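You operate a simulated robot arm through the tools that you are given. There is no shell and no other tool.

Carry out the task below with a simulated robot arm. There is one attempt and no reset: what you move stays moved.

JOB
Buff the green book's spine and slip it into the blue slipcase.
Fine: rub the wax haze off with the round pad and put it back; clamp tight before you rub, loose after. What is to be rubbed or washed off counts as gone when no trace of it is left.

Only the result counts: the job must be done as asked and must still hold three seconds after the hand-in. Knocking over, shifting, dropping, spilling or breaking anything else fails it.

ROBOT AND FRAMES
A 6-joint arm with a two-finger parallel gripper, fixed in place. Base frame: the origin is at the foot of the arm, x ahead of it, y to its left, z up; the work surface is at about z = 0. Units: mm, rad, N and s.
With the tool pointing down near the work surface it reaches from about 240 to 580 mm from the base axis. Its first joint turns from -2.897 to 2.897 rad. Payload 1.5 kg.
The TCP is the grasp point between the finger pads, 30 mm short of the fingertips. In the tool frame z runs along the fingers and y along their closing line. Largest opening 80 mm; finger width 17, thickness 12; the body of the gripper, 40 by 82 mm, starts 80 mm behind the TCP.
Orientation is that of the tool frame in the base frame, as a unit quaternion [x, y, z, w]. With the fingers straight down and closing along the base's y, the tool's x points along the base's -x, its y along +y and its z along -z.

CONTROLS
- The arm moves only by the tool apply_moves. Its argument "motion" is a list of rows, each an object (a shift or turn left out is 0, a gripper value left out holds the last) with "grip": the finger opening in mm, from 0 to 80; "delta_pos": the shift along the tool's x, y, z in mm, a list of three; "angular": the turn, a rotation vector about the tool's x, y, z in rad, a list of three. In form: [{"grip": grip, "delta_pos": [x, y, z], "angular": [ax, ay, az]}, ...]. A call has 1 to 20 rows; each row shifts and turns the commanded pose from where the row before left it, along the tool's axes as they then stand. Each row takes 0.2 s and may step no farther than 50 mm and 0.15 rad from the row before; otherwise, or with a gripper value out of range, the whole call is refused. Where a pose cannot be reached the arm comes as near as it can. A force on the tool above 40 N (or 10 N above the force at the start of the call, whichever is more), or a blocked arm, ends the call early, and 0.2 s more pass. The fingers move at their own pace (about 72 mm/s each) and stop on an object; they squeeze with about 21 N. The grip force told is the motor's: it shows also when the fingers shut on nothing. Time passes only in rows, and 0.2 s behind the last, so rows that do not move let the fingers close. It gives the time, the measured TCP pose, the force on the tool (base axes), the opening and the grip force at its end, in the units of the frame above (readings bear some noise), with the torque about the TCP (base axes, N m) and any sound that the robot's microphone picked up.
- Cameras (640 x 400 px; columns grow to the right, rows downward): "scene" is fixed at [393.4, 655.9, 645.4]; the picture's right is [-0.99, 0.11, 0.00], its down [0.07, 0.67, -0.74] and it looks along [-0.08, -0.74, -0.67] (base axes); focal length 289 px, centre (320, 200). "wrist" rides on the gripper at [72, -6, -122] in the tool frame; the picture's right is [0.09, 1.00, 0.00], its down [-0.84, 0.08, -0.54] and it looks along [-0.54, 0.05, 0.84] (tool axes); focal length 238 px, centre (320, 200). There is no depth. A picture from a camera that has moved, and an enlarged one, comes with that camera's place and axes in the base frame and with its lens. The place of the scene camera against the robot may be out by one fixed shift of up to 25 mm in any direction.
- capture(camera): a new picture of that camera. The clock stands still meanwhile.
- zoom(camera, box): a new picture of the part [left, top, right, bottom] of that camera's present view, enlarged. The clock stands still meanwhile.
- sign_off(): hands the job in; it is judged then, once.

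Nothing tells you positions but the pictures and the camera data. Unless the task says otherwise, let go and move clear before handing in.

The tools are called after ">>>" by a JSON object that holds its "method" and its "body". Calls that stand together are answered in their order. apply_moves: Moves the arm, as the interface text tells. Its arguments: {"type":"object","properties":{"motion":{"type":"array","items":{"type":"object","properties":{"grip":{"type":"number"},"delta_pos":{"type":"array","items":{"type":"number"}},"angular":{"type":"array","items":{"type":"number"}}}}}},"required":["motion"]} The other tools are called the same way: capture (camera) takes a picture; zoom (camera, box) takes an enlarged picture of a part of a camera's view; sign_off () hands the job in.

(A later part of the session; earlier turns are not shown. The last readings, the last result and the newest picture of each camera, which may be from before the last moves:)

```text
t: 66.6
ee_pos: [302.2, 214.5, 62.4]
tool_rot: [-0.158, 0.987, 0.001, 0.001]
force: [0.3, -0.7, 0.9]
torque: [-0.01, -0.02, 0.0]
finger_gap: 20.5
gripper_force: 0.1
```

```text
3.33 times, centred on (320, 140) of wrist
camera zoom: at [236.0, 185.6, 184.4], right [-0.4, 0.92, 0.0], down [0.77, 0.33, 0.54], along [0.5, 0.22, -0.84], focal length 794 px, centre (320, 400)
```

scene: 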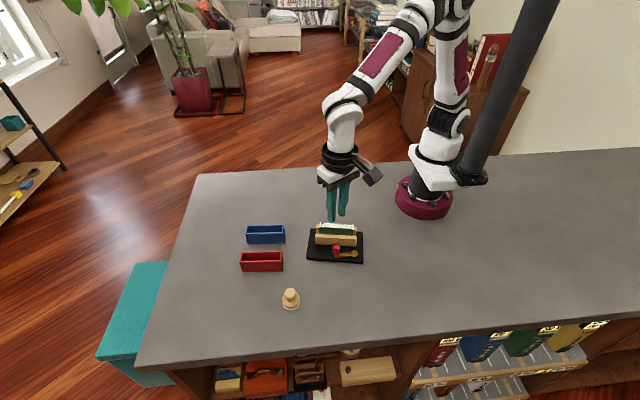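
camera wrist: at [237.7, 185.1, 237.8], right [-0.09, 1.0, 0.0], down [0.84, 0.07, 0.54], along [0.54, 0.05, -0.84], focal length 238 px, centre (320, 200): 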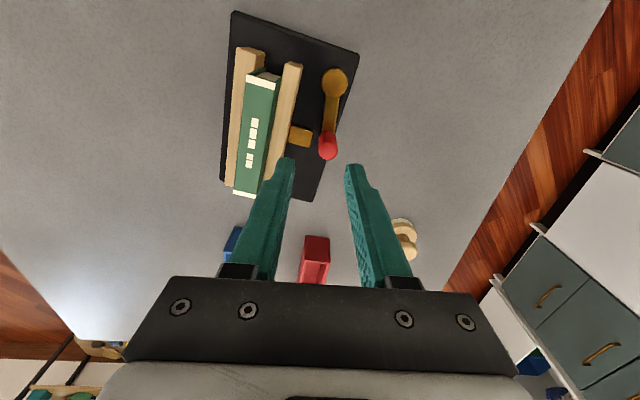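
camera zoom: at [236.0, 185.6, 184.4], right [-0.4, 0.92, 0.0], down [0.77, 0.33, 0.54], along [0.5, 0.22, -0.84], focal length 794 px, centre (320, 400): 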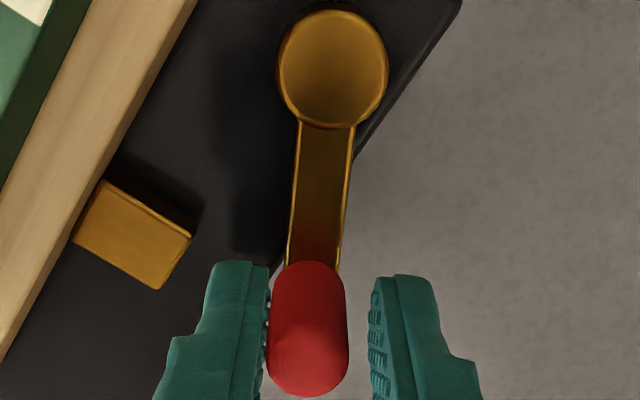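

The lever turns freely and the vise stays put. I'll continue.

>>> {"method": "apply_moves", "body": {"motion": [{"delta_pos": [0.33, 5.5, 0], "angular": [0, 0, -0.12]}, {"delta_pos": [0.33, 5.5, 0], "angular": [0, 0, -0.12]}, {"delta_pos": [0.33, 5.5, 0], "angular": [0, 0, -0.12]}, {"delta_pos": [0.33, 5.5, 0], "angular": [0, 0, -0.12]}, {"delta_pos": [0, 0, 0]}]}}

>>> {"method": "zoom", "body": {"camera": "wrist", "box": [240, 80, 400, 200]}}

>>> {"method": "zoom", "body": {"camera": "scene", "box": [300, 200, 390, 280]}}

```text
t: 67.8
ee_pos: [290.9, 233.7, 63.3]
tool_rot: [-0.388, 0.922, 0.002, 0.001]
force: [-0.2, -0.8, -0.6]
torque: [0.02, -0.01, 0.01]
finger_gap: 20.2
gripper_force: 0.0
```

```text
3.33 times, centred on (320, 140) of wrist
camera zoom: at [245.0, 177.1, 185.4], right [-0.78, 0.63, 0.0], down [0.53, 0.65, 0.54], along [0.34, 0.42, -0.84], focal length 794 px, centre (320, 400)
```

zoom: 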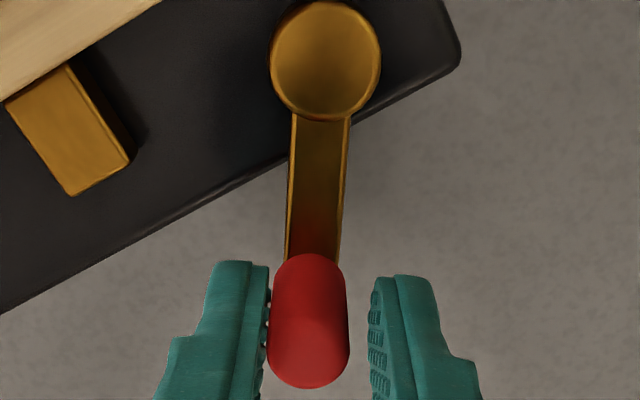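

```text
5.00 times, centred on (345, 240) of scene
camera zoom: at [393.4, 655.9, 645.4], right [-0.99, 0.11, 0.0], down [0.07, 0.67, -0.74], along [-0.08, -0.74, -0.67], focal length 1446 px, centre (195, 0)
```

zoom: 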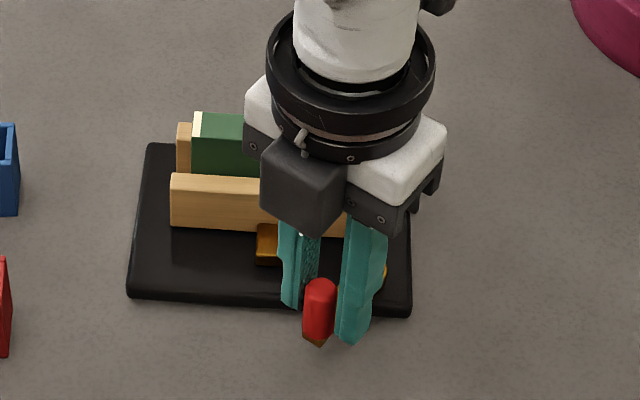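

The jaw is opening. I'll continue almost to the original lever position.

>>> {"method": "apply_moves", "body": {"motion": [{"delta_pos": [0.33, 5.5, 0], "angular": [0, 0, -0.12]}, {"delta_pos": [0.33, 5.5, 0], "angular": [0, 0, -0.12]}, {"delta_pos": [0.33, 5.5, 0], "angular": [0, 0, -0.12]}, {"delta_pos": [0.2, 4, 0], "angular": [0, 0, -0.087]}, {"delta_pos": [0, 0, 0]}]}}

>>> {"method": "zoom", "body": {"camera": "wrist", "box": [240, 80, 400, 200]}}

>>> {"method": "zoom", "body": {"camera": "scene", "box": [300, 200, 390, 280]}}

```text
t: 69.0
ee_pos: [274.3, 245.3, 63.0]
tool_rot: [-0.583, 0.813, 0.001, 0.002]
force: [0.5, -0.2, 0.2]
torque: [0.01, -0.01, 0.0]
finger_gap: 20.0
gripper_force: 0.1
```

```text
3.33 times, centred on (320, 140) of wrist
camera zoom: at [256.8, 174.3, 184.9], right [-0.97, 0.23, 0.0], down [0.2, 0.82, 0.54], along [0.13, 0.53, -0.84], focal length 794 px, centre (320, 400)
```

zoom: 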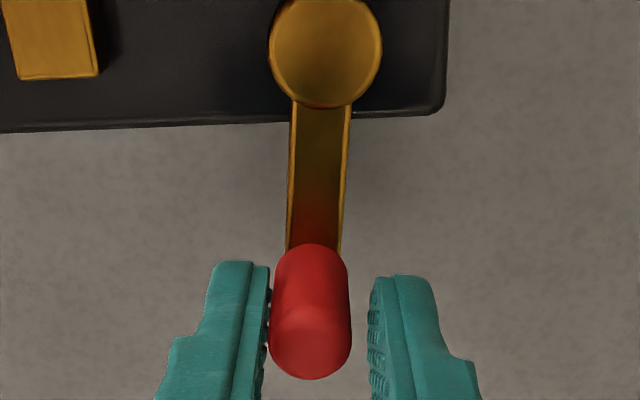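

```text
5.00 times, centred on (345, 240) of scene
camera zoom: at [393.4, 655.9, 645.4], right [-0.99, 0.11, 0.0], down [0.07, 0.67, -0.74], along [-0.08, -0.74, -0.67], focal length 1446 px, centre (195, 0)
```

zoom: 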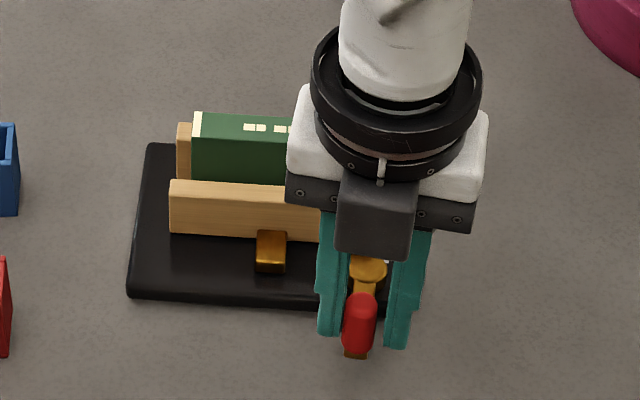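

>>> {"method": "apply_moves", "body": {"motion": [{"delta_pos": [0.1, 3, 0], "angular": [0, 0, -0.065]}, {"delta_pos": [0.1, 3, 0], "angular": [0, 0, -0.065]}, {"delta_pos": [0, 0, 0]}]}}

>>> {"method": "zoom", "body": {"camera": "wrist", "box": [240, 80, 400, 200]}}

>>> {"method": "zoom", "body": {"camera": "scene", "box": [300, 200, 390, 280]}}

```text
t: 69.8
ee_pos: [267.7, 246.6, 63.6]
tool_rot: [-0.634, 0.774, 0.002, 0.001]
force: [2.3, -1.7, 0.0]
torque: [-0.05, -0.04, -0.04]
finger_gap: 22.5
gripper_force: 1.1
```

```text
3.33 times, centred on (320, 140) of wrist
camera zoom: at [260.0, 174.0, 185.4], right [-0.99, 0.11, 0.0], down [0.09, 0.83, 0.54], along [0.06, 0.54, -0.84], focal length 794 px, centre (320, 400)
```

zoom: 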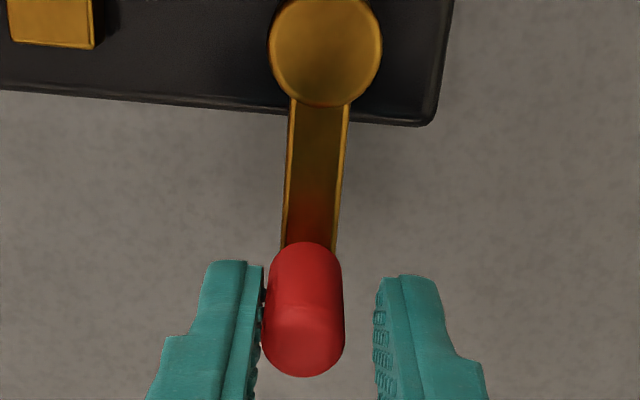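

```text
5.00 times, centred on (345, 240) of scene
camera zoom: at [393.4, 655.9, 645.4], right [-0.99, 0.11, 0.0], down [0.07, 0.67, -0.74], along [-0.08, -0.74, -0.67], focal length 1446 px, centre (195, 0)
```

zoom: 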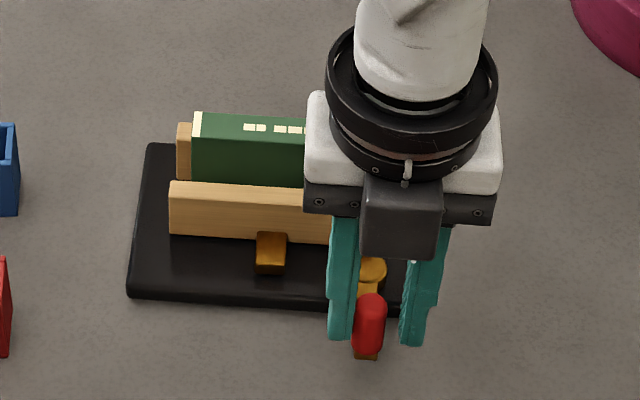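

A slight resistance shows the lever has reached its loose stop. I'll relieve it and lift clear.

>>> {"method": "apply_moves", "body": {"motion": [{"delta_pos": [0, -3, 0]}, {"delta_pos": [0, 0, 0], "grip": 26}, {"delta_pos": [0, 0, -25]}, {"delta_pos": [0, 0, -40]}, {"delta_pos": [0, 0, -40]}, {"angular": [0, 0, 0.14]}, {"angular": [0, 0, 0.14]}, {"angular": [0, 0, 0.14]}, {"angular": [0, 0, 0.14]}, {"angular": [0, 0, 0.14]}, {"angular": [0, 0, 0.14]}, {"angular": [0, 0, 0.14]}, {"angular": [0, 0, 0.14]}, {"angular": [0, 0, 0.14]}, {"angular": [0, 0, 0.113]}, {"delta_pos": [-45, -15, 0]}, {"delta_pos": [0, -20, 0], "grip": 60}, {"delta_pos": [0, 0, 0]}]}}

>>> {"method": "capture", "body": {"camera": "wrist"}}

>>> {"method": "zoom", "body": {"camera": "wrist", "box": [220, 0, 400, 150]}}

>>> {"method": "zoom", "body": {"camera": "scene", "box": [310, 215, 380, 285]}}

```text
t: 73.6
ee_pos: [314.7, 209.4, 165.3]
tool_rot: [0.001, 1.0, 0.0, 0.0]
force: [0.7, 0.3, 0.4]
torque: [0.03, -0.04, -0.01]
finger_gap: 60.0
gripper_force: 0.0
```

```text
taken
camera wrist: at [242.9, 201.8, 287.8], right [-0.09, 1.0, 0.0], down [0.84, 0.07, 0.54], along [0.54, 0.05, -0.84], focal length 238 px, centre (320, 200)
```

wrist: 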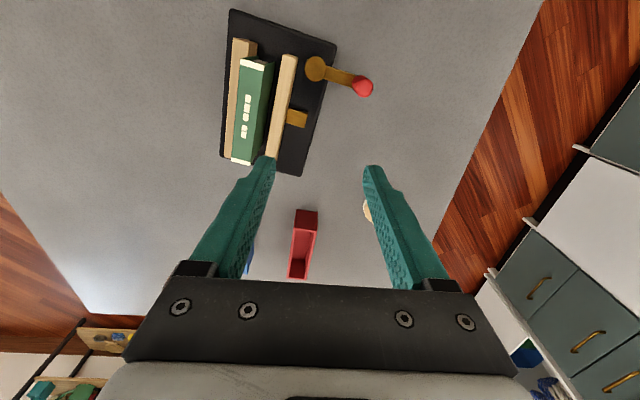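

```text
2.67 times, centred on (310, 75) of wrist
camera zoom: at [242.9, 201.8, 287.8], right [-0.09, 1.0, 0.0], down [0.84, 0.07, 0.54], along [0.54, 0.05, -0.84], focal length 636 px, centre (347, 533)
```

zoom: 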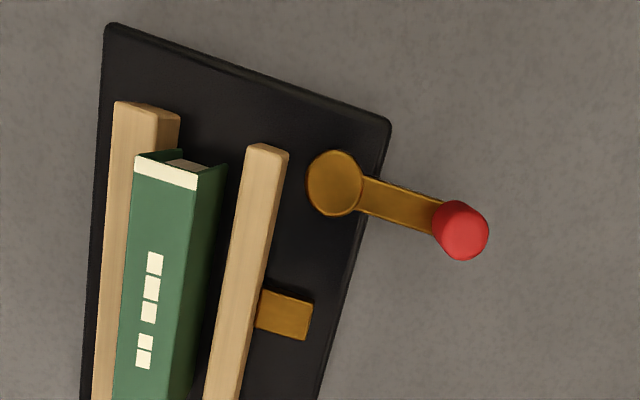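

```text
5.71 times, centred on (345, 250) of scene
camera zoom: at [393.4, 655.9, 645.4], right [-0.99, 0.11, 0.0], down [0.07, 0.67, -0.74], along [-0.08, -0.74, -0.67], focal length 1653 px, centre (177, -86)
```

zoom: 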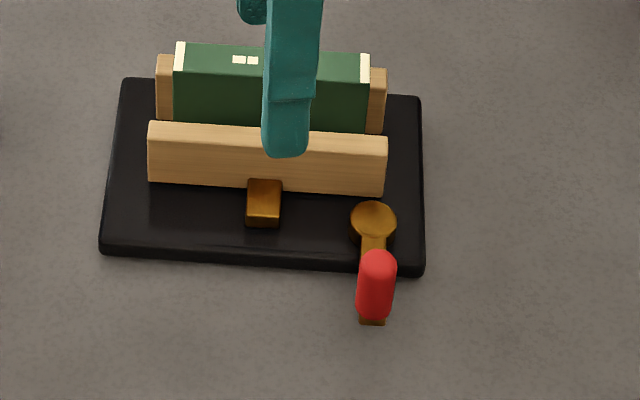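

The clamp is loose, with a visible gap, and the vise hasn't moved since. Before picking the book, I'll get a precise look at the blue slipcase.

>>> {"method": "apply_moves", "body": {"motion": [{"grip": 76, "delta_pos": [-38, -26, -4]}, {"delta_pos": [-38, -26, -4]}, {"delta_pos": [-38, -26, -4]}, {"delta_pos": [-38, -26, -4]}, {"delta_pos": [0, 0, 0]}, {"delta_pos": [0, 0, 0]}]}}

>>> {"method": "capture", "body": {"camera": "wrist"}}

>>> {"method": "zoom", "body": {"camera": "wrist", "box": [260, 90, 420, 220]}}

```text
t: 75.0
ee_pos: [465.9, 104.8, 179.9]
tool_rot: [0.0, 1.0, 0.002, 0.0]
force: [-0.2, 0.7, -0.3]
torque: [0.0, 0.03, 0.0]
finger_gap: 75.9
gripper_force: 0.1
```

```text
taken
camera wrist: at [393.9, 97.3, 303.2], right [-0.09, 1.0, 0.0], down [0.84, 0.07, 0.54], along [0.54, 0.05, -0.84], focal length 238 px, centre (320, 200)
```

wrist: 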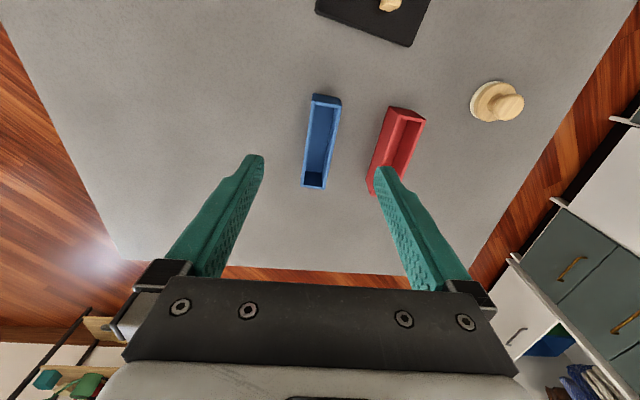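

```text
3.08 times, centred on (340, 155) of wrist
camera zoom: at [393.9, 97.3, 303.2], right [-0.09, 1.0, 0.0], down [0.84, 0.07, 0.54], along [0.54, 0.05, -0.84], focal length 733 px, centre (258, 338)
```

zoom: 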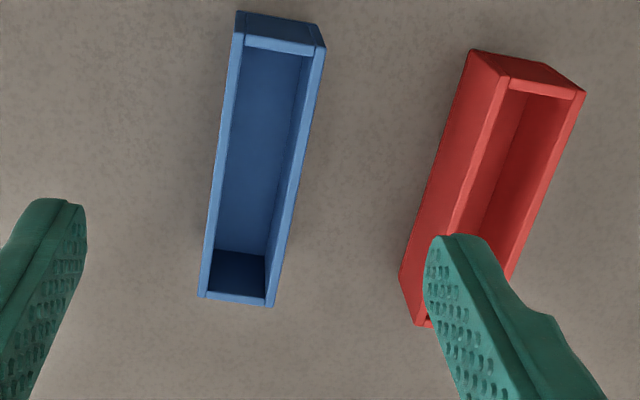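

>>> {"method": "zoom", "body": {"camera": "wrist", "box": [285, 85, 365, 140]}}

>>> {"method": "zoom", "body": {"camera": "wrist", "box": [285, 140, 365, 195]}}

```text
7.27 times, centred on (325, 112) of wrist
camera zoom: at [393.9, 97.3, 303.2], right [-0.09, 1.0, 0.0], down [0.84, 0.07, 0.54], along [0.54, 0.05, -0.84], focal length 1734 px, centre (284, 836)
```

zoom: 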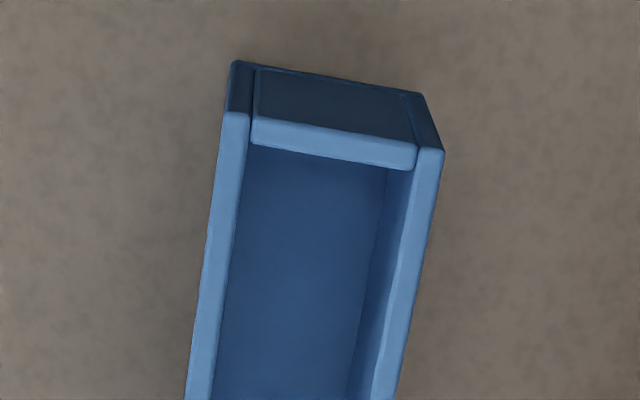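

```text
7.27 times, centred on (325, 168) of wrist
camera zoom: at [393.9, 97.3, 303.2], right [-0.09, 1.0, 0.0], down [0.84, 0.07, 0.54], along [0.54, 0.05, -0.84], focal length 1734 px, centre (284, 436)
```

zoom: 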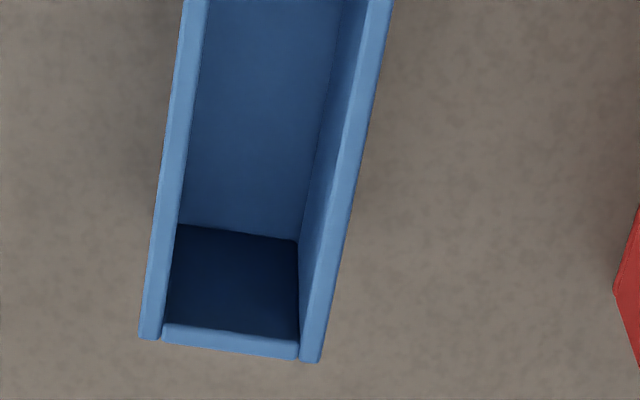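

The blue slipcase is centred at (492.8, 105.5), angled −4.1°, with an inner space of about 94×24 mm. I'll now go above the book with yaw matched to it.

>>> {"method": "apply_moves", "body": {"motion": [{"grip": 60, "delta_pos": [41.4, 9.3, 0]}, {"delta_pos": [41.4, 9.3, 0]}, {"delta_pos": [41.4, 9.3, 0]}, {"delta_pos": [41.4, 9.3, 0]}, {"angular": [0, 0, 0.095], "delta_pos": [0, 0, 20]}, {"angular": [0, 0, 0.095], "delta_pos": [0, 0, 20]}, {"delta_pos": [0, 0, 0]}]}}

>>> {"method": "capture", "body": {"camera": "wrist"}}

>>> {"method": "zoom", "body": {"camera": "wrist", "box": [230, 60, 400, 220]}}

```text
t: 76.6
ee_pos: [300.0, 144.3, 144.4]
tool_rot: [0.096, 0.995, 0.002, 0.0]
force: [0.0, 0.3, 0.4]
torque: [-0.02, -0.02, -0.03]
finger_gap: 60.0
gripper_force: 0.1
```

```text
taken
camera wrist: at [229.1, 149.8, 265.8], right [0.1, 0.99, 0.0], down [0.84, -0.09, 0.54], along [0.54, -0.05, -0.84], focal length 238 px, centre (320, 200)
```

wrist: 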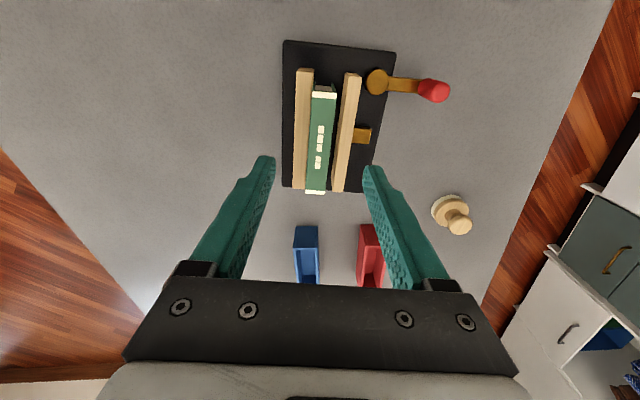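

```text
2.50 times, centred on (315, 140) of wrist
camera zoom: at [229.1, 149.8, 265.8], right [0.1, 0.99, 0.0], down [0.84, -0.09, 0.54], along [0.54, -0.05, -0.84], focal length 596 px, centre (332, 350)
```

zoom: 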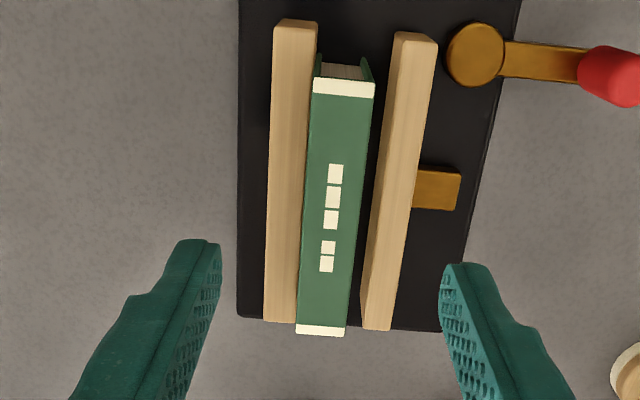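

The book is centred within 0.6 mm of the tool and aligned with it. I'll descend so the fingertips stay just above the jaw tops, then grip the book.

>>> {"method": "apply_moves", "body": {"motion": [{"delta_pos": [-0.3, 0.3, 25]}, {"delta_pos": [0, 0, 25]}, {"delta_pos": [0, 0, 10]}, {"delta_pos": [0, 0, 0]}]}}

>>> {"method": "zoom", "body": {"camera": "wrist", "box": [220, 60, 420, 240]}}

>>> {"method": "zoom", "body": {"camera": "scene", "box": [305, 190, 385, 260]}}

```text
t: 77.6
ee_pos: [302.6, 142.9, 83.7]
tool_rot: [0.096, 0.995, 0.002, -0.001]
force: [0.0, 0.8, 1.2]
torque: [0.01, 0.05, -0.03]
finger_gap: 60.3
gripper_force: 0.1
```

```text
2.22 times, centred on (320, 150) of wrist
camera zoom: at [230.0, 150.0, 205.9], right [0.1, 1.0, 0.0], down [0.84, -0.08, 0.54], along [0.54, -0.05, -0.84], focal length 530 px, centre (320, 311)
```

zoom: 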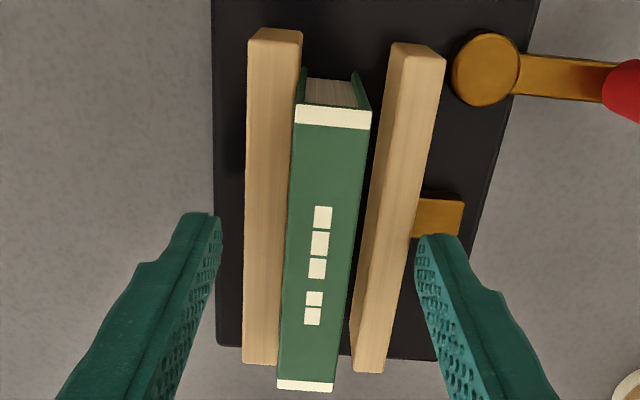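

```text
5.71 times, centred on (345, 225) of scene
camera zoom: at [393.4, 655.9, 645.4], right [-0.99, 0.11, 0.0], down [0.07, 0.67, -0.74], along [-0.08, -0.74, -0.67], focal length 1653 px, centre (177, 57)
```

zoom: 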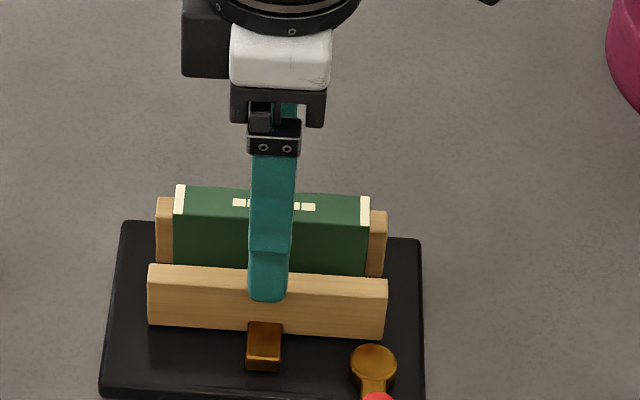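

I'll raise slightly for clearance over the jaw tops, then close on the book.

>>> {"method": "apply_moves", "body": {"motion": [{"delta_pos": [0, 0, -1.5]}, {"grip": 40}, {"grip": 24}, {"grip": 14}, {"grip": 10}, {"grip": 10}, {"grip": 10}]}}

>>> {"method": "zoom", "body": {"camera": "wrist", "box": [220, 60, 420, 240]}}

>>> {"method": "zoom", "body": {"camera": "scene", "box": [305, 190, 385, 260]}}

```text
t: 79.2
ee_pos: [302.0, 142.7, 86.2]
tool_rot: [0.096, 0.995, 0.002, 0.001]
force: [-0.4, -0.9, 0.8]
torque: [-0.06, 0.01, -0.02]
finger_gap: 18.4
gripper_force: 21.0
```

```text
2.22 times, centred on (320, 150) of wrist
camera zoom: at [230.6, 150.3, 207.8], right [0.1, 1.0, 0.0], down [0.84, -0.08, 0.54], along [0.54, -0.05, -0.84], focal length 530 px, centre (320, 311)
```

zoom: 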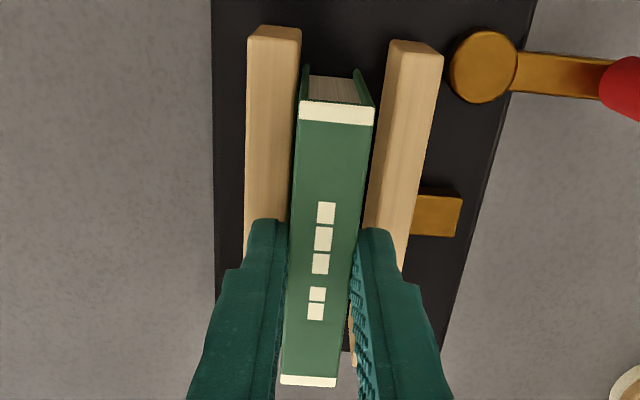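

```text
5.71 times, centred on (345, 225) of scene
camera zoom: at [393.4, 655.9, 645.4], right [-0.99, 0.11, 0.0], down [0.07, 0.67, -0.74], along [-0.08, -0.74, -0.67], focal length 1653 px, centre (177, 57)
```

zoom: 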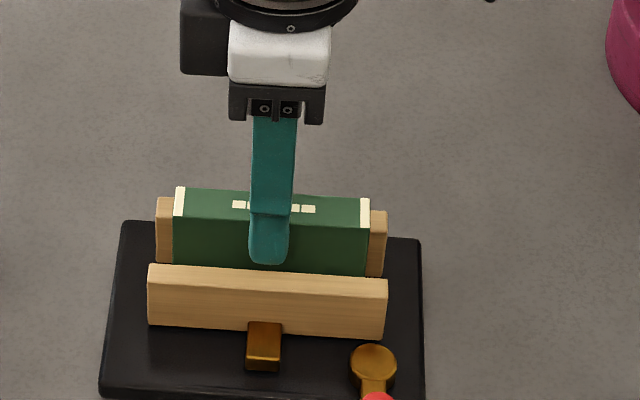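

The book is gripped (18.4 mm, 21 N). I'll lift it straight up and check the vise stays.

>>> {"method": "apply_moves", "body": {"motion": [{"delta_pos": [0, 0, -6]}, {"delta_pos": [0, 0, -15]}, {"delta_pos": [0, 0, -25]}, {"delta_pos": [0, 0, -30]}, {"delta_pos": [0, 0, 0]}]}}

>>> {"method": "capture", "body": {"camera": "wrist"}}

>>> {"method": "zoom", "body": {"camera": "scene", "box": [290, 170, 390, 285]}}

```text
t: 80.4
ee_pos: [302.8, 143.2, 163.1]
tool_rot: [0.096, 0.995, 0.002, 0.001]
force: [-0.3, 0.6, -0.5]
torque: [-0.04, 0.0, 0.02]
finger_gap: 18.4
gripper_force: 21.0
```

```text
taken
camera wrist: at [230.2, 150.2, 284.8], right [0.1, 1.0, 0.0], down [0.84, -0.08, 0.54], along [0.54, -0.05, -0.84], focal length 238 px, centre (320, 200)
```

wrist: 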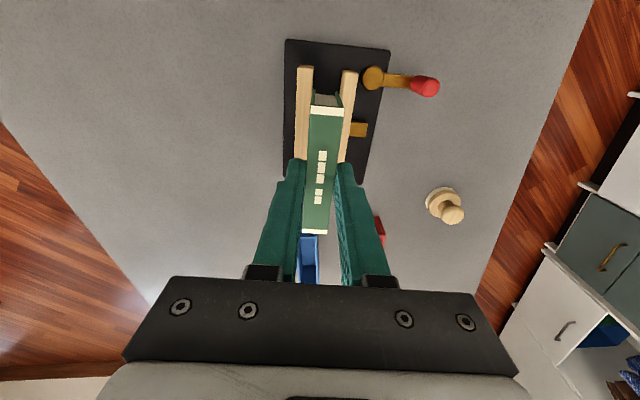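

```text
3.48 times, centred on (340, 228) of scene
camera zoom: at [393.4, 655.9, 645.4], right [-0.99, 0.11, 0.0], down [0.07, 0.67, -0.74], along [-0.08, -0.74, -0.67], focal length 1006 px, centre (250, 104)
```

zoom: 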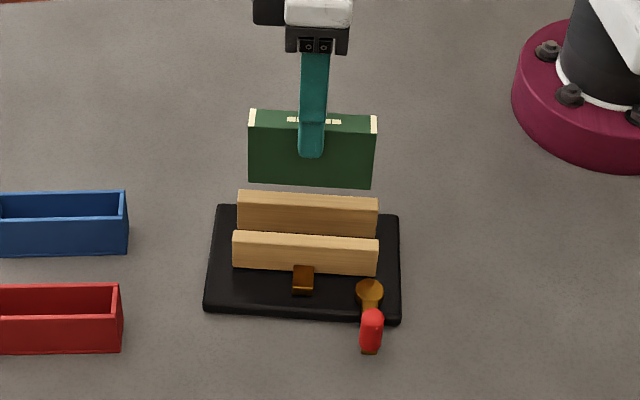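

The book is out and hanging level. I'll measure exactly how it sits relative to the gripper before moving to the slipcase.

>>> {"method": "zoom", "body": {"camera": "wrist", "box": [270, 80, 370, 160]}}

>>> {"method": "zoom", "body": {"camera": "wrist", "box": [270, 170, 370, 250]}}

```text
5.00 times, centred on (320, 120) of wrist
camera zoom: at [230.2, 150.2, 284.8], right [0.1, 1.0, 0.0], down [0.84, -0.08, 0.54], along [0.54, -0.05, -0.84], focal length 1192 px, centre (320, 600)
```

zoom: 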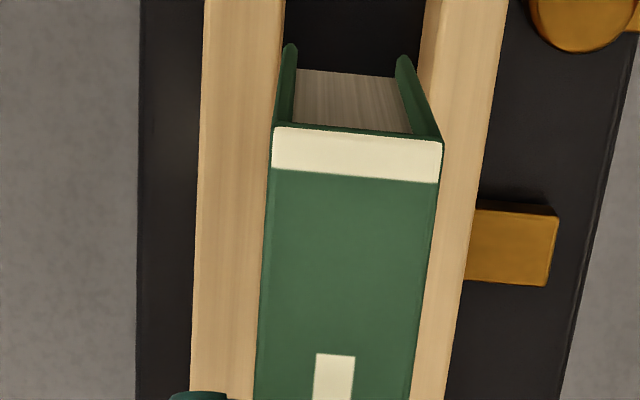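

```text
5.00 times, centred on (320, 210) of wrist
camera zoom: at [230.2, 150.2, 284.8], right [0.1, 1.0, 0.0], down [0.84, -0.08, 0.54], along [0.54, -0.05, -0.84], focal length 1192 px, centre (320, 150)
```

zoom: 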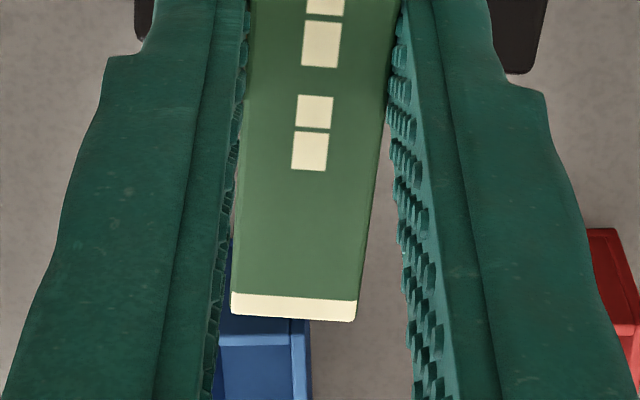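

The book sits within about 0.5 mm of the gripper centre. I'll carry it over the blue slipcase and match its −4.1° angle.

>>> {"method": "apply_moves", "body": {"motion": [{"delta_pos": [-38.8, -0.2, 0]}, {"delta_pos": [-38.8, -0.2, 0]}, {"delta_pos": [-38.8, -0.2, 0]}, {"delta_pos": [-38.8, -0.2, 0]}, {"delta_pos": [-38.8, -0.2, 0]}, {"angular": [0, 0, -0.06]}, {"angular": [0, 0, -0.058]}, {"delta_pos": [0, 0, 0]}, {"delta_pos": [0, 0, 0]}]}}

>>> {"method": "capture", "body": {"camera": "wrist"}}

>>> {"method": "zoom", "body": {"camera": "scene", "box": [220, 170, 320, 270]}}

```text
t: 82.4
ee_pos: [492.1, 104.8, 160.8]
tool_rot: [0.037, 0.999, 0.002, 0.0]
force: [0.7, 0.6, -1.1]
torque: [0.0, -0.01, -0.04]
finger_gap: 18.5
gripper_force: 20.8
```

```text
taken
camera wrist: at [420.3, 102.7, 282.3], right [-0.02, 1.0, 0.0], down [0.84, 0.01, 0.54], along [0.54, 0.01, -0.84], focal length 238 px, centre (320, 200)
```

wrist: 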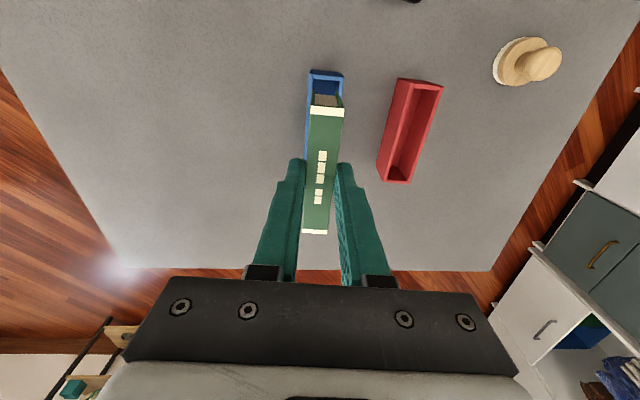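

```text
4.00 times, centred on (270, 220) of scene
camera zoom: at [393.4, 655.9, 645.4], right [-0.99, 0.11, 0.0], down [0.07, 0.67, -0.74], along [-0.08, -0.74, -0.67], focal length 1157 px, centre (520, 120)
```

zoom: 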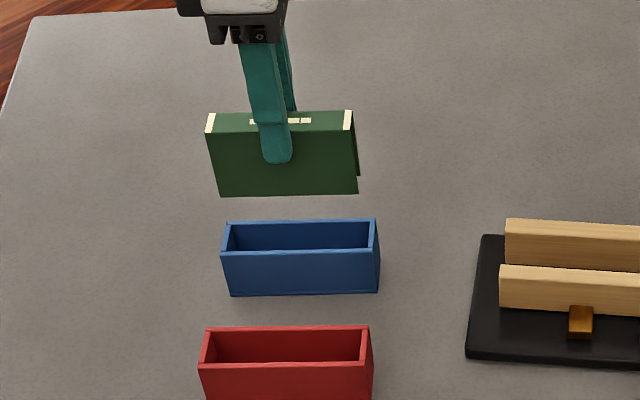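

The book is over the slipcase and parallel to it. I'll zoom to check lateral and lengthwise alignment.

>>> {"method": "zoom", "body": {"camera": "wrist", "box": [280, 60, 370, 130]}}

>>> {"method": "zoom", "body": {"camera": "scene", "box": [265, 190, 325, 260]}}

```text
5.71 times, centred on (325, 95) of wrist
camera zoom: at [420.3, 102.7, 282.3], right [-0.02, 1.0, 0.0], down [0.84, 0.01, 0.54], along [0.54, 0.01, -0.84], focal length 1362 px, centre (291, 800)
```

zoom: 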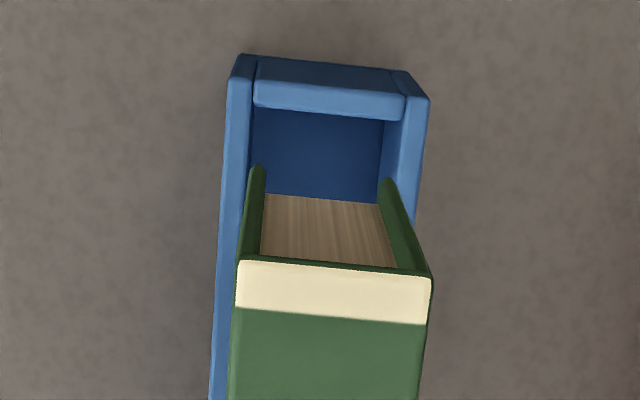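

```text
5.71 times, centred on (295, 225) of scene
camera zoom: at [393.4, 655.9, 645.4], right [-0.99, 0.11, 0.0], down [0.07, 0.67, -0.74], along [-0.08, -0.74, -0.67], focal length 1653 px, centre (463, 57)
```

zoom: 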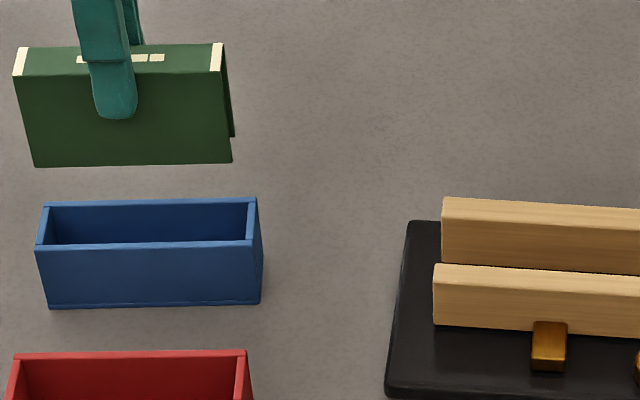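

Relative to the book, the slipcase centre is about 1.2 mm toward tool +y and 0.6 mm toward tool −x. I'll correct and lower to just above the rim.

>>> {"method": "apply_moves", "body": {"motion": [{"delta_pos": [-0.6, 1.2, 10]}, {"delta_pos": [0, 0, 12]}, {"delta_pos": [0, 0, 10]}, {"delta_pos": [0, 0, 0]}, {"delta_pos": [0, 0, 0]}]}}

>>> {"method": "zoom", "body": {"camera": "wrist", "box": [280, 60, 370, 130]}}

>>> {"method": "zoom", "body": {"camera": "scene", "box": [235, 200, 295, 260]}}

```text
t: 83.6
ee_pos: [492.9, 103.8, 127.7]
tool_rot: [0.037, 0.999, 0.002, -0.001]
force: [-0.1, 0.7, 0.3]
torque: [-0.04, -0.01, 0.01]
finger_gap: 18.1
gripper_force: 20.9
```

```text
5.71 times, centred on (325, 95) of wrist
camera zoom: at [421.2, 102.9, 250.2], right [-0.02, 1.0, 0.0], down [0.84, 0.01, 0.54], along [0.54, 0.01, -0.84], focal length 1362 px, centre (291, 800)
```

zoom: 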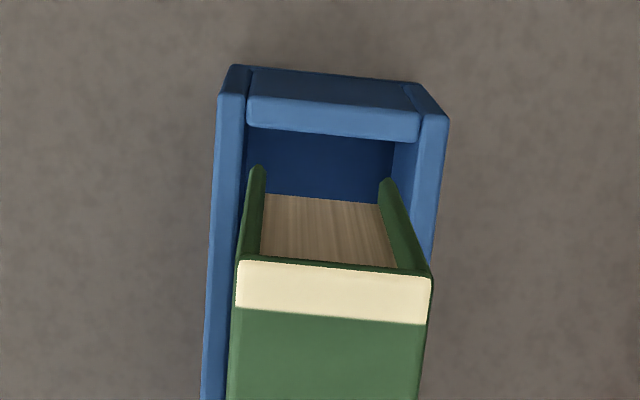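

```text
6.67 times, centred on (265, 230) of scene
camera zoom: at [393.4, 655.9, 645.4], right [-0.99, 0.11, 0.0], down [0.07, 0.67, -0.74], along [-0.08, -0.74, -0.67], focal length 1928 px, centre (687, 0)
```

zoom: 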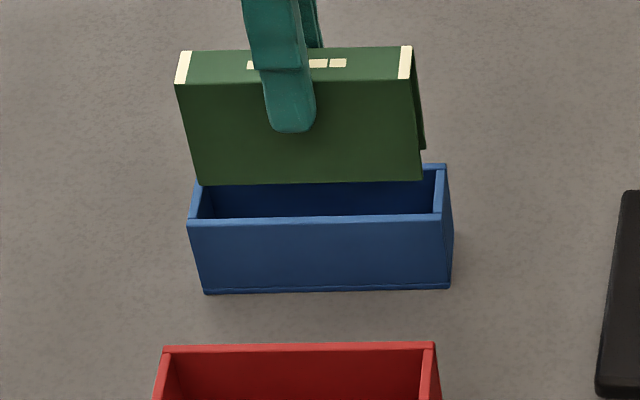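

I'll correct about 1 mm sideways and 0.5 mm lengthwise, then lower to just above the rim and check again.

>>> {"method": "apply_moves", "body": {"motion": [{"delta_pos": [0.5, 1.1, 0]}, {"delta_pos": [0, 0, 3]}, {"delta_pos": [0, 0, 0]}, {"delta_pos": [0, 0, 0]}]}}

>>> {"method": "zoom", "body": {"camera": "wrist", "box": [280, 60, 370, 130]}}

>>> {"method": "zoom", "body": {"camera": "scene", "box": [235, 200, 295, 260]}}

```text
t: 84.6
ee_pos: [493.7, 107.4, 125.8]
tool_rot: [0.037, 0.999, 0.002, 0.0]
force: [0.1, -0.1, -0.9]
torque: [-0.03, -0.03, -0.01]
finger_gap: 18.5
gripper_force: 21.1
```

```text
5.71 times, centred on (325, 95) of wrist
camera zoom: at [421.1, 105.2, 247.5], right [-0.02, 1.0, 0.0], down [0.84, 0.01, 0.54], along [0.54, 0.01, -0.84], focal length 1362 px, centre (291, 800)
```

zoom: 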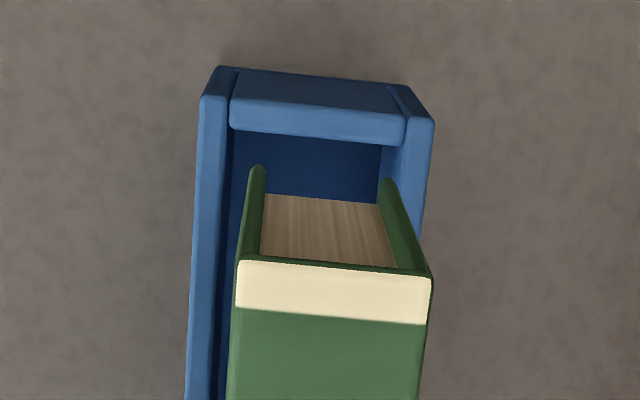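

```text
6.67 times, centred on (265, 230) of scene
camera zoom: at [393.4, 655.9, 645.4], right [-0.99, 0.11, 0.0], down [0.07, 0.67, -0.74], along [-0.08, -0.74, -0.67], focal length 1928 px, centre (687, 0)
```

zoom: 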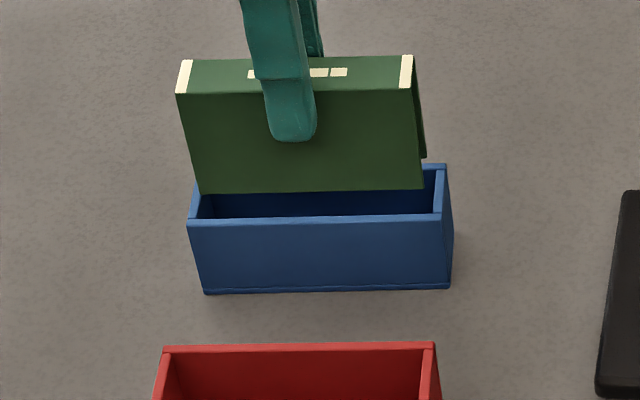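

The alignment now has at least 2 mm clearance all round. I'll ease −0.6 mm sideways and lower the book's bottom just into the slipcase mouth.

>>> {"method": "apply_moves", "body": {"motion": [{"delta_pos": [0, -0.6, 0]}, {"delta_pos": [0, 0, 3]}, {"delta_pos": [0, 0, 3]}, {"delta_pos": [0, 0, 2]}, {"delta_pos": [0, 0, 0]}]}}

>>> {"method": "zoom", "body": {"camera": "wrist", "box": [280, 60, 370, 130]}}

>>> {"method": "zoom", "body": {"camera": "scene", "box": [235, 200, 295, 260]}}

```text
t: 85.8
ee_pos: [493.0, 108.3, 118.2]
tool_rot: [0.036, 0.999, 0.003, 0.001]
force: [-0.1, -0.3, -1.5]
torque: [0.02, 0.0, -0.03]
finger_gap: 18.4
gripper_force: 20.7
```

```text
5.71 times, centred on (325, 95) of wrist
camera zoom: at [420.7, 105.4, 240.1], right [-0.02, 1.0, 0.0], down [0.84, 0.01, 0.54], along [0.54, 0.01, -0.84], focal length 1362 px, centre (291, 800)
```

zoom: 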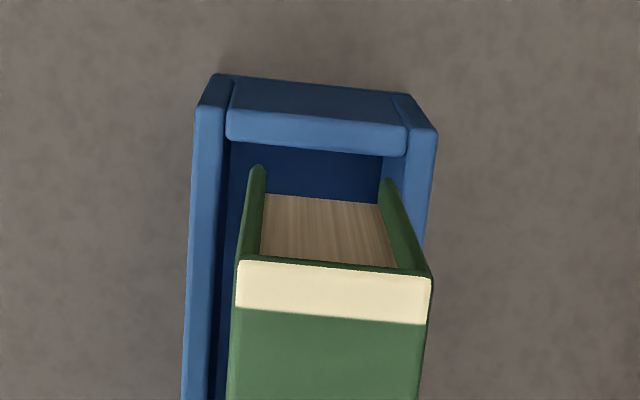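

```text
6.67 times, centred on (265, 230) of scene
camera zoom: at [393.4, 655.9, 645.4], right [-0.99, 0.11, 0.0], down [0.07, 0.67, -0.74], along [-0.08, -0.74, -0.67], focal length 1928 px, centre (687, 0)
```

zoom: 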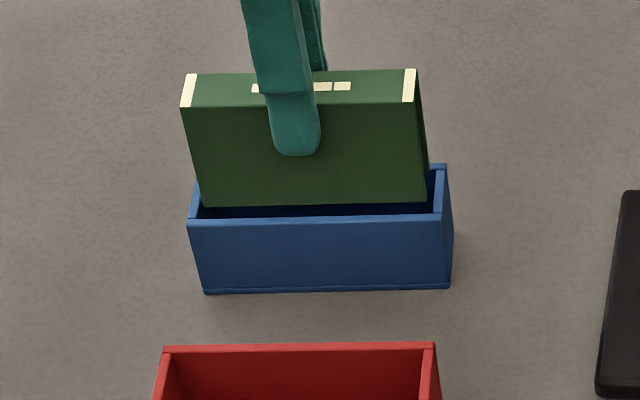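

I'll zoom at both ends of the slipcase mouth to verify clearances before going deeper.

>>> {"method": "zoom", "body": {"camera": "scene", "box": [250, 222, 274, 242]}}

>>> {"method": "zoom", "body": {"camera": "scene", "box": [268, 222, 292, 242]}}

```text
16.00 times, centred on (262, 232) of scene
camera zoom: at [393.4, 655.9, 645.4], right [-0.99, 0.11, 0.0], down [0.07, 0.67, -0.74], along [-0.08, -0.74, -0.67], focal length 4628 px, centre (1248, -312)
```

zoom: 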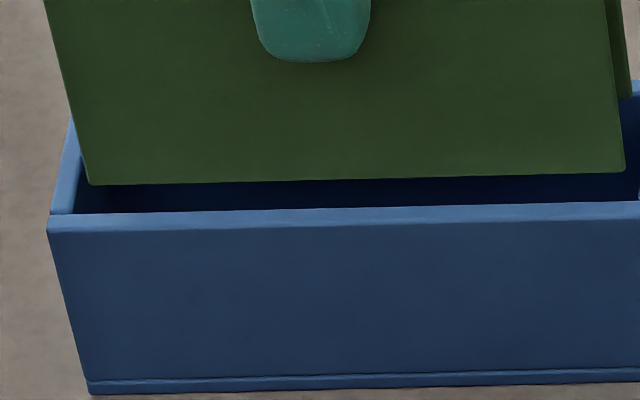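

```text
16.00 times, centred on (280, 232) of scene
camera zoom: at [393.4, 655.9, 645.4], right [-0.99, 0.11, 0.0], down [0.07, 0.67, -0.74], along [-0.08, -0.74, -0.67], focal length 4628 px, centre (960, -312)
```

zoom: 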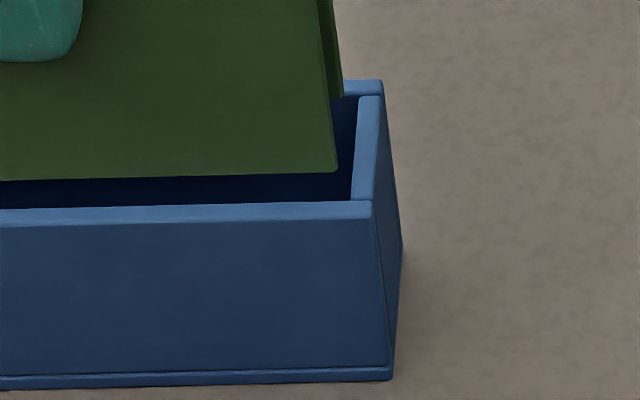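

The book's bottom is still about 5 mm above the rim and needs small shifts (−0.9 mm tool y, +0.5 mm tool x). I'll apply those and descend into the mouth.

>>> {"method": "apply_moves", "body": {"motion": [{"delta_pos": [0.5, -0.9, 0]}, {"delta_pos": [0, 0, 2]}, {"delta_pos": [0, 0, 0]}]}}

>>> {"method": "zoom", "body": {"camera": "wrist", "box": [280, 60, 370, 130]}}

>>> {"method": "zoom", "body": {"camera": "scene", "box": [250, 222, 274, 242]}}

>>> {"method": "zoom", "body": {"camera": "scene", "box": [268, 222, 292, 242]}}

```text
t: 86.6
ee_pos: [492.9, 106.7, 116.5]
tool_rot: [0.037, 0.999, 0.001, 0.0]
force: [-0.2, -0.4, -0.8]
torque: [0.0, 0.02, 0.0]
finger_gap: 18.5
gripper_force: 20.6
```

```text
5.71 times, centred on (325, 95) of wrist
camera zoom: at [419.9, 105.0, 238.4], right [-0.02, 1.0, 0.0], down [0.84, 0.01, 0.54], along [0.54, 0.01, -0.84], focal length 1362 px, centre (291, 800)
```

zoom: 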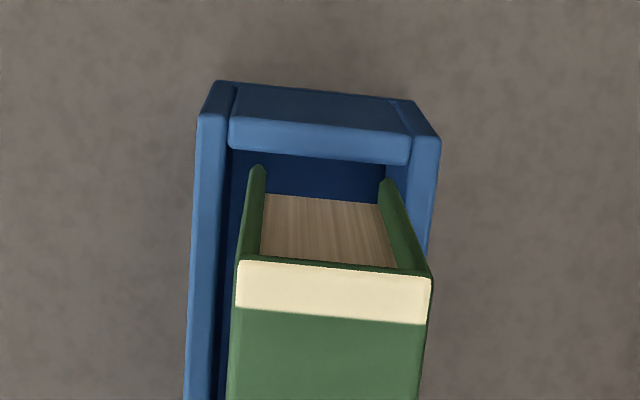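

```text
16.00 times, centred on (262, 232) of scene
camera zoom: at [393.4, 655.9, 645.4], right [-0.99, 0.11, 0.0], down [0.07, 0.67, -0.74], along [-0.08, -0.74, -0.67], focal length 4628 px, centre (1248, -312)
```

zoom: 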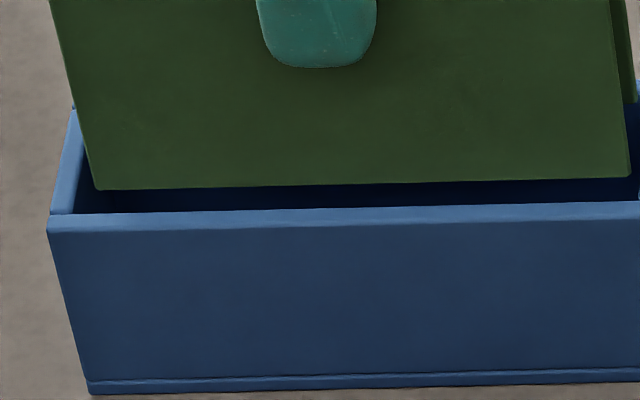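

```text
16.00 times, centred on (280, 232) of scene
camera zoom: at [393.4, 655.9, 645.4], right [-0.99, 0.11, 0.0], down [0.07, 0.67, -0.74], along [-0.08, -0.74, -0.67], focal length 4628 px, centre (960, -312)
```

zoom: 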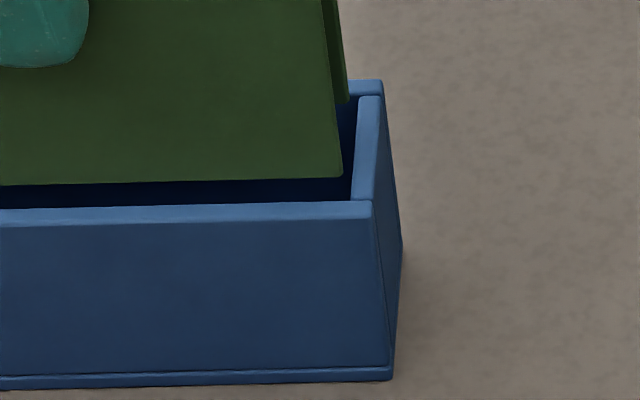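

Clearances are now about 2 mm on every side. I'll descend 12 mm into the slipcase and check the force.

>>> {"method": "apply_moves", "body": {"motion": [{"delta_pos": [0, -0.3, 3]}, {"delta_pos": [0, 0, 3]}, {"delta_pos": [0, 0, 3]}, {"delta_pos": [0, 0, 3]}, {"delta_pos": [0, 0, 0]}]}}

>>> {"method": "zoom", "body": {"camera": "scene", "box": [235, 200, 295, 260]}}

>>> {"method": "zoom", "body": {"camera": "wrist", "box": [280, 60, 370, 130]}}

```text
t: 87.8
ee_pos: [492.6, 105.7, 103.0]
tool_rot: [0.036, 0.999, 0.002, 0.0]
force: [1.0, -1.0, -0.5]
torque: [-0.03, 0.02, 0.02]
finger_gap: 18.5
gripper_force: 21.1
```

```text
6.67 times, centred on (265, 230) of scene
camera zoom: at [393.4, 655.9, 645.4], right [-0.99, 0.11, 0.0], down [0.07, 0.67, -0.74], along [-0.08, -0.74, -0.67], focal length 1928 px, centre (687, 0)
```

zoom: 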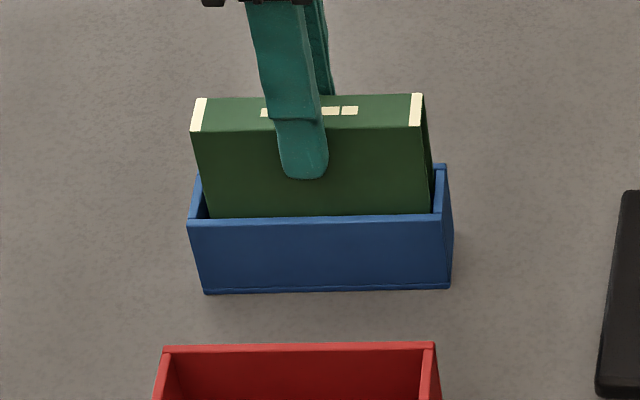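

```text
5.71 times, centred on (325, 95) of wrist
camera zoom: at [419.5, 104.0, 225.1], right [-0.02, 1.0, 0.0], down [0.84, 0.01, 0.54], along [0.54, 0.01, -0.84], focal length 1362 px, centre (291, 800)
```

zoom: 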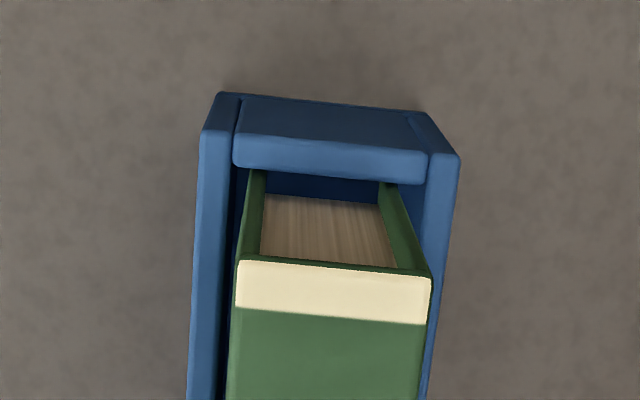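

The book has entered cleanly with no contact force. I'll continue down.

>>> {"method": "apply_moves", "body": {"motion": [{"delta_pos": [0, 0, 4]}, {"delta_pos": [0, 0, 4]}, {"delta_pos": [0, 0, 4]}, {"delta_pos": [0, 0, 4]}, {"delta_pos": [0, 0, 4]}, {"delta_pos": [0, 0, 2]}, {"delta_pos": [0, 0, 0]}]}}

>>> {"method": "zoom", "body": {"camera": "scene", "box": [235, 200, 295, 260]}}

>>> {"method": "zoom", "body": {"camera": "wrist", "box": [260, 80, 380, 240]}}

```text
t: 89.4
ee_pos: [492.1, 105.7, 81.7]
tool_rot: [0.037, 0.999, 0.002, 0.0]
force: [0.2, -0.9, -0.3]
torque: [0.02, 0.02, 0.0]
finger_gap: 18.5
gripper_force: 21.0
```

```text
6.67 times, centred on (265, 230) of scene
camera zoom: at [393.4, 655.9, 645.4], right [-0.99, 0.11, 0.0], down [0.07, 0.67, -0.74], along [-0.08, -0.74, -0.67], focal length 1928 px, centre (687, 0)
```

zoom: 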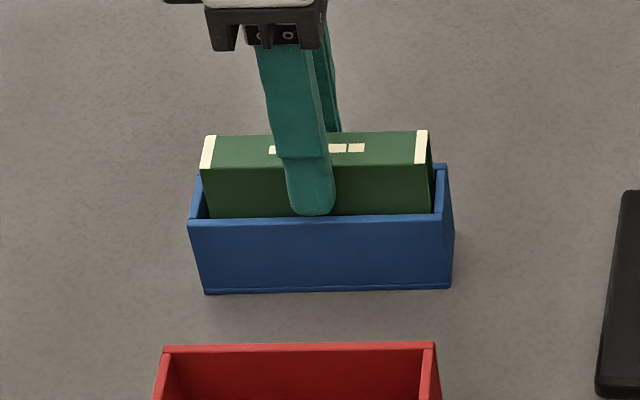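

```text
2.50 times, centred on (320, 160) of wrist
camera zoom: at [419.4, 103.8, 203.6], right [-0.02, 1.0, 0.0], down [0.84, 0.01, 0.54], along [0.54, 0.01, -0.84], focal length 596 px, centre (320, 300)
```

zoom: 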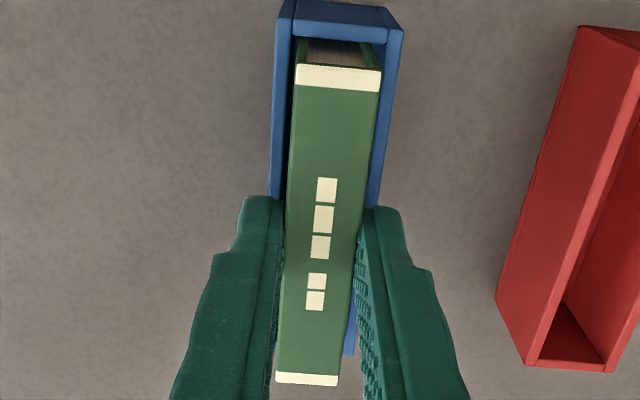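

The fingertips are still about 8 mm above the rim. I'll lower the last few millimetres gently.

>>> {"method": "apply_moves", "body": {"motion": [{"delta_pos": [0, 0, 2]}, {"delta_pos": [0, 0, 1.5]}, {"delta_pos": [0, 0, 1.5]}, {"delta_pos": [0, 0, 0]}]}}

>>> {"method": "zoom", "body": {"camera": "scene", "box": [250, 212, 280, 242]}}

```text
t: 90.4
ee_pos: [491.1, 106.5, 76.1]
tool_rot: [0.037, 0.999, 0.0, 0.0]
force: [-0.4, 0.2, 0.1]
torque: [0.02, 0.0, -0.01]
finger_gap: 18.4
gripper_force: 21.0
```

```text
13.33 times, centred on (265, 227) of scene
camera zoom: at [393.4, 655.9, 645.4], right [-0.99, 0.11, 0.0], down [0.07, 0.67, -0.74], along [-0.08, -0.74, -0.67], focal length 3856 px, centre (1053, -160)
```

zoom: 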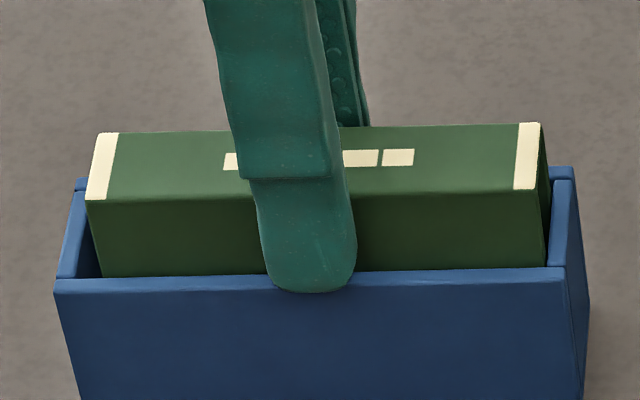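

>>> {"method": "apply_moves", "body": {"motion": [{"delta_pos": [0, 0, 1]}, {"delta_pos": [0, 0, 0]}]}}

>>> {"method": "zoom", "body": {"camera": "scene", "box": [250, 212, 280, 242]}}

```text
t: 91.0
ee_pos: [491.5, 106.4, 75.9]
tool_rot: [0.037, 0.999, 0.001, 0.0]
force: [-0.4, 0.1, -1.5]
torque: [-0.01, -0.01, 0.01]
finger_gap: 18.6
gripper_force: 21.0
```

```text
13.33 times, centred on (265, 227) of scene
camera zoom: at [393.4, 655.9, 645.4], right [-0.99, 0.11, 0.0], down [0.07, 0.67, -0.74], along [-0.08, -0.74, -0.67], focal length 3856 px, centre (1053, -160)
```

zoom: 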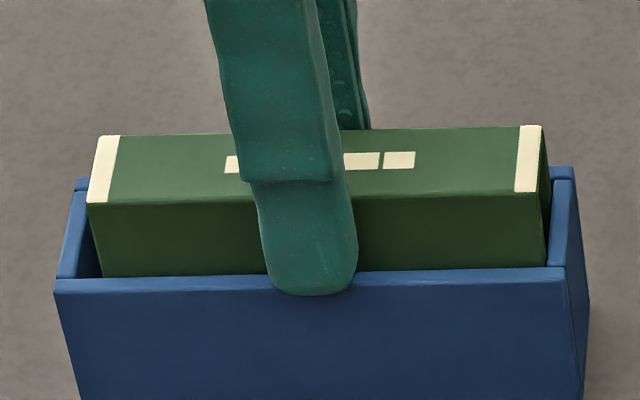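

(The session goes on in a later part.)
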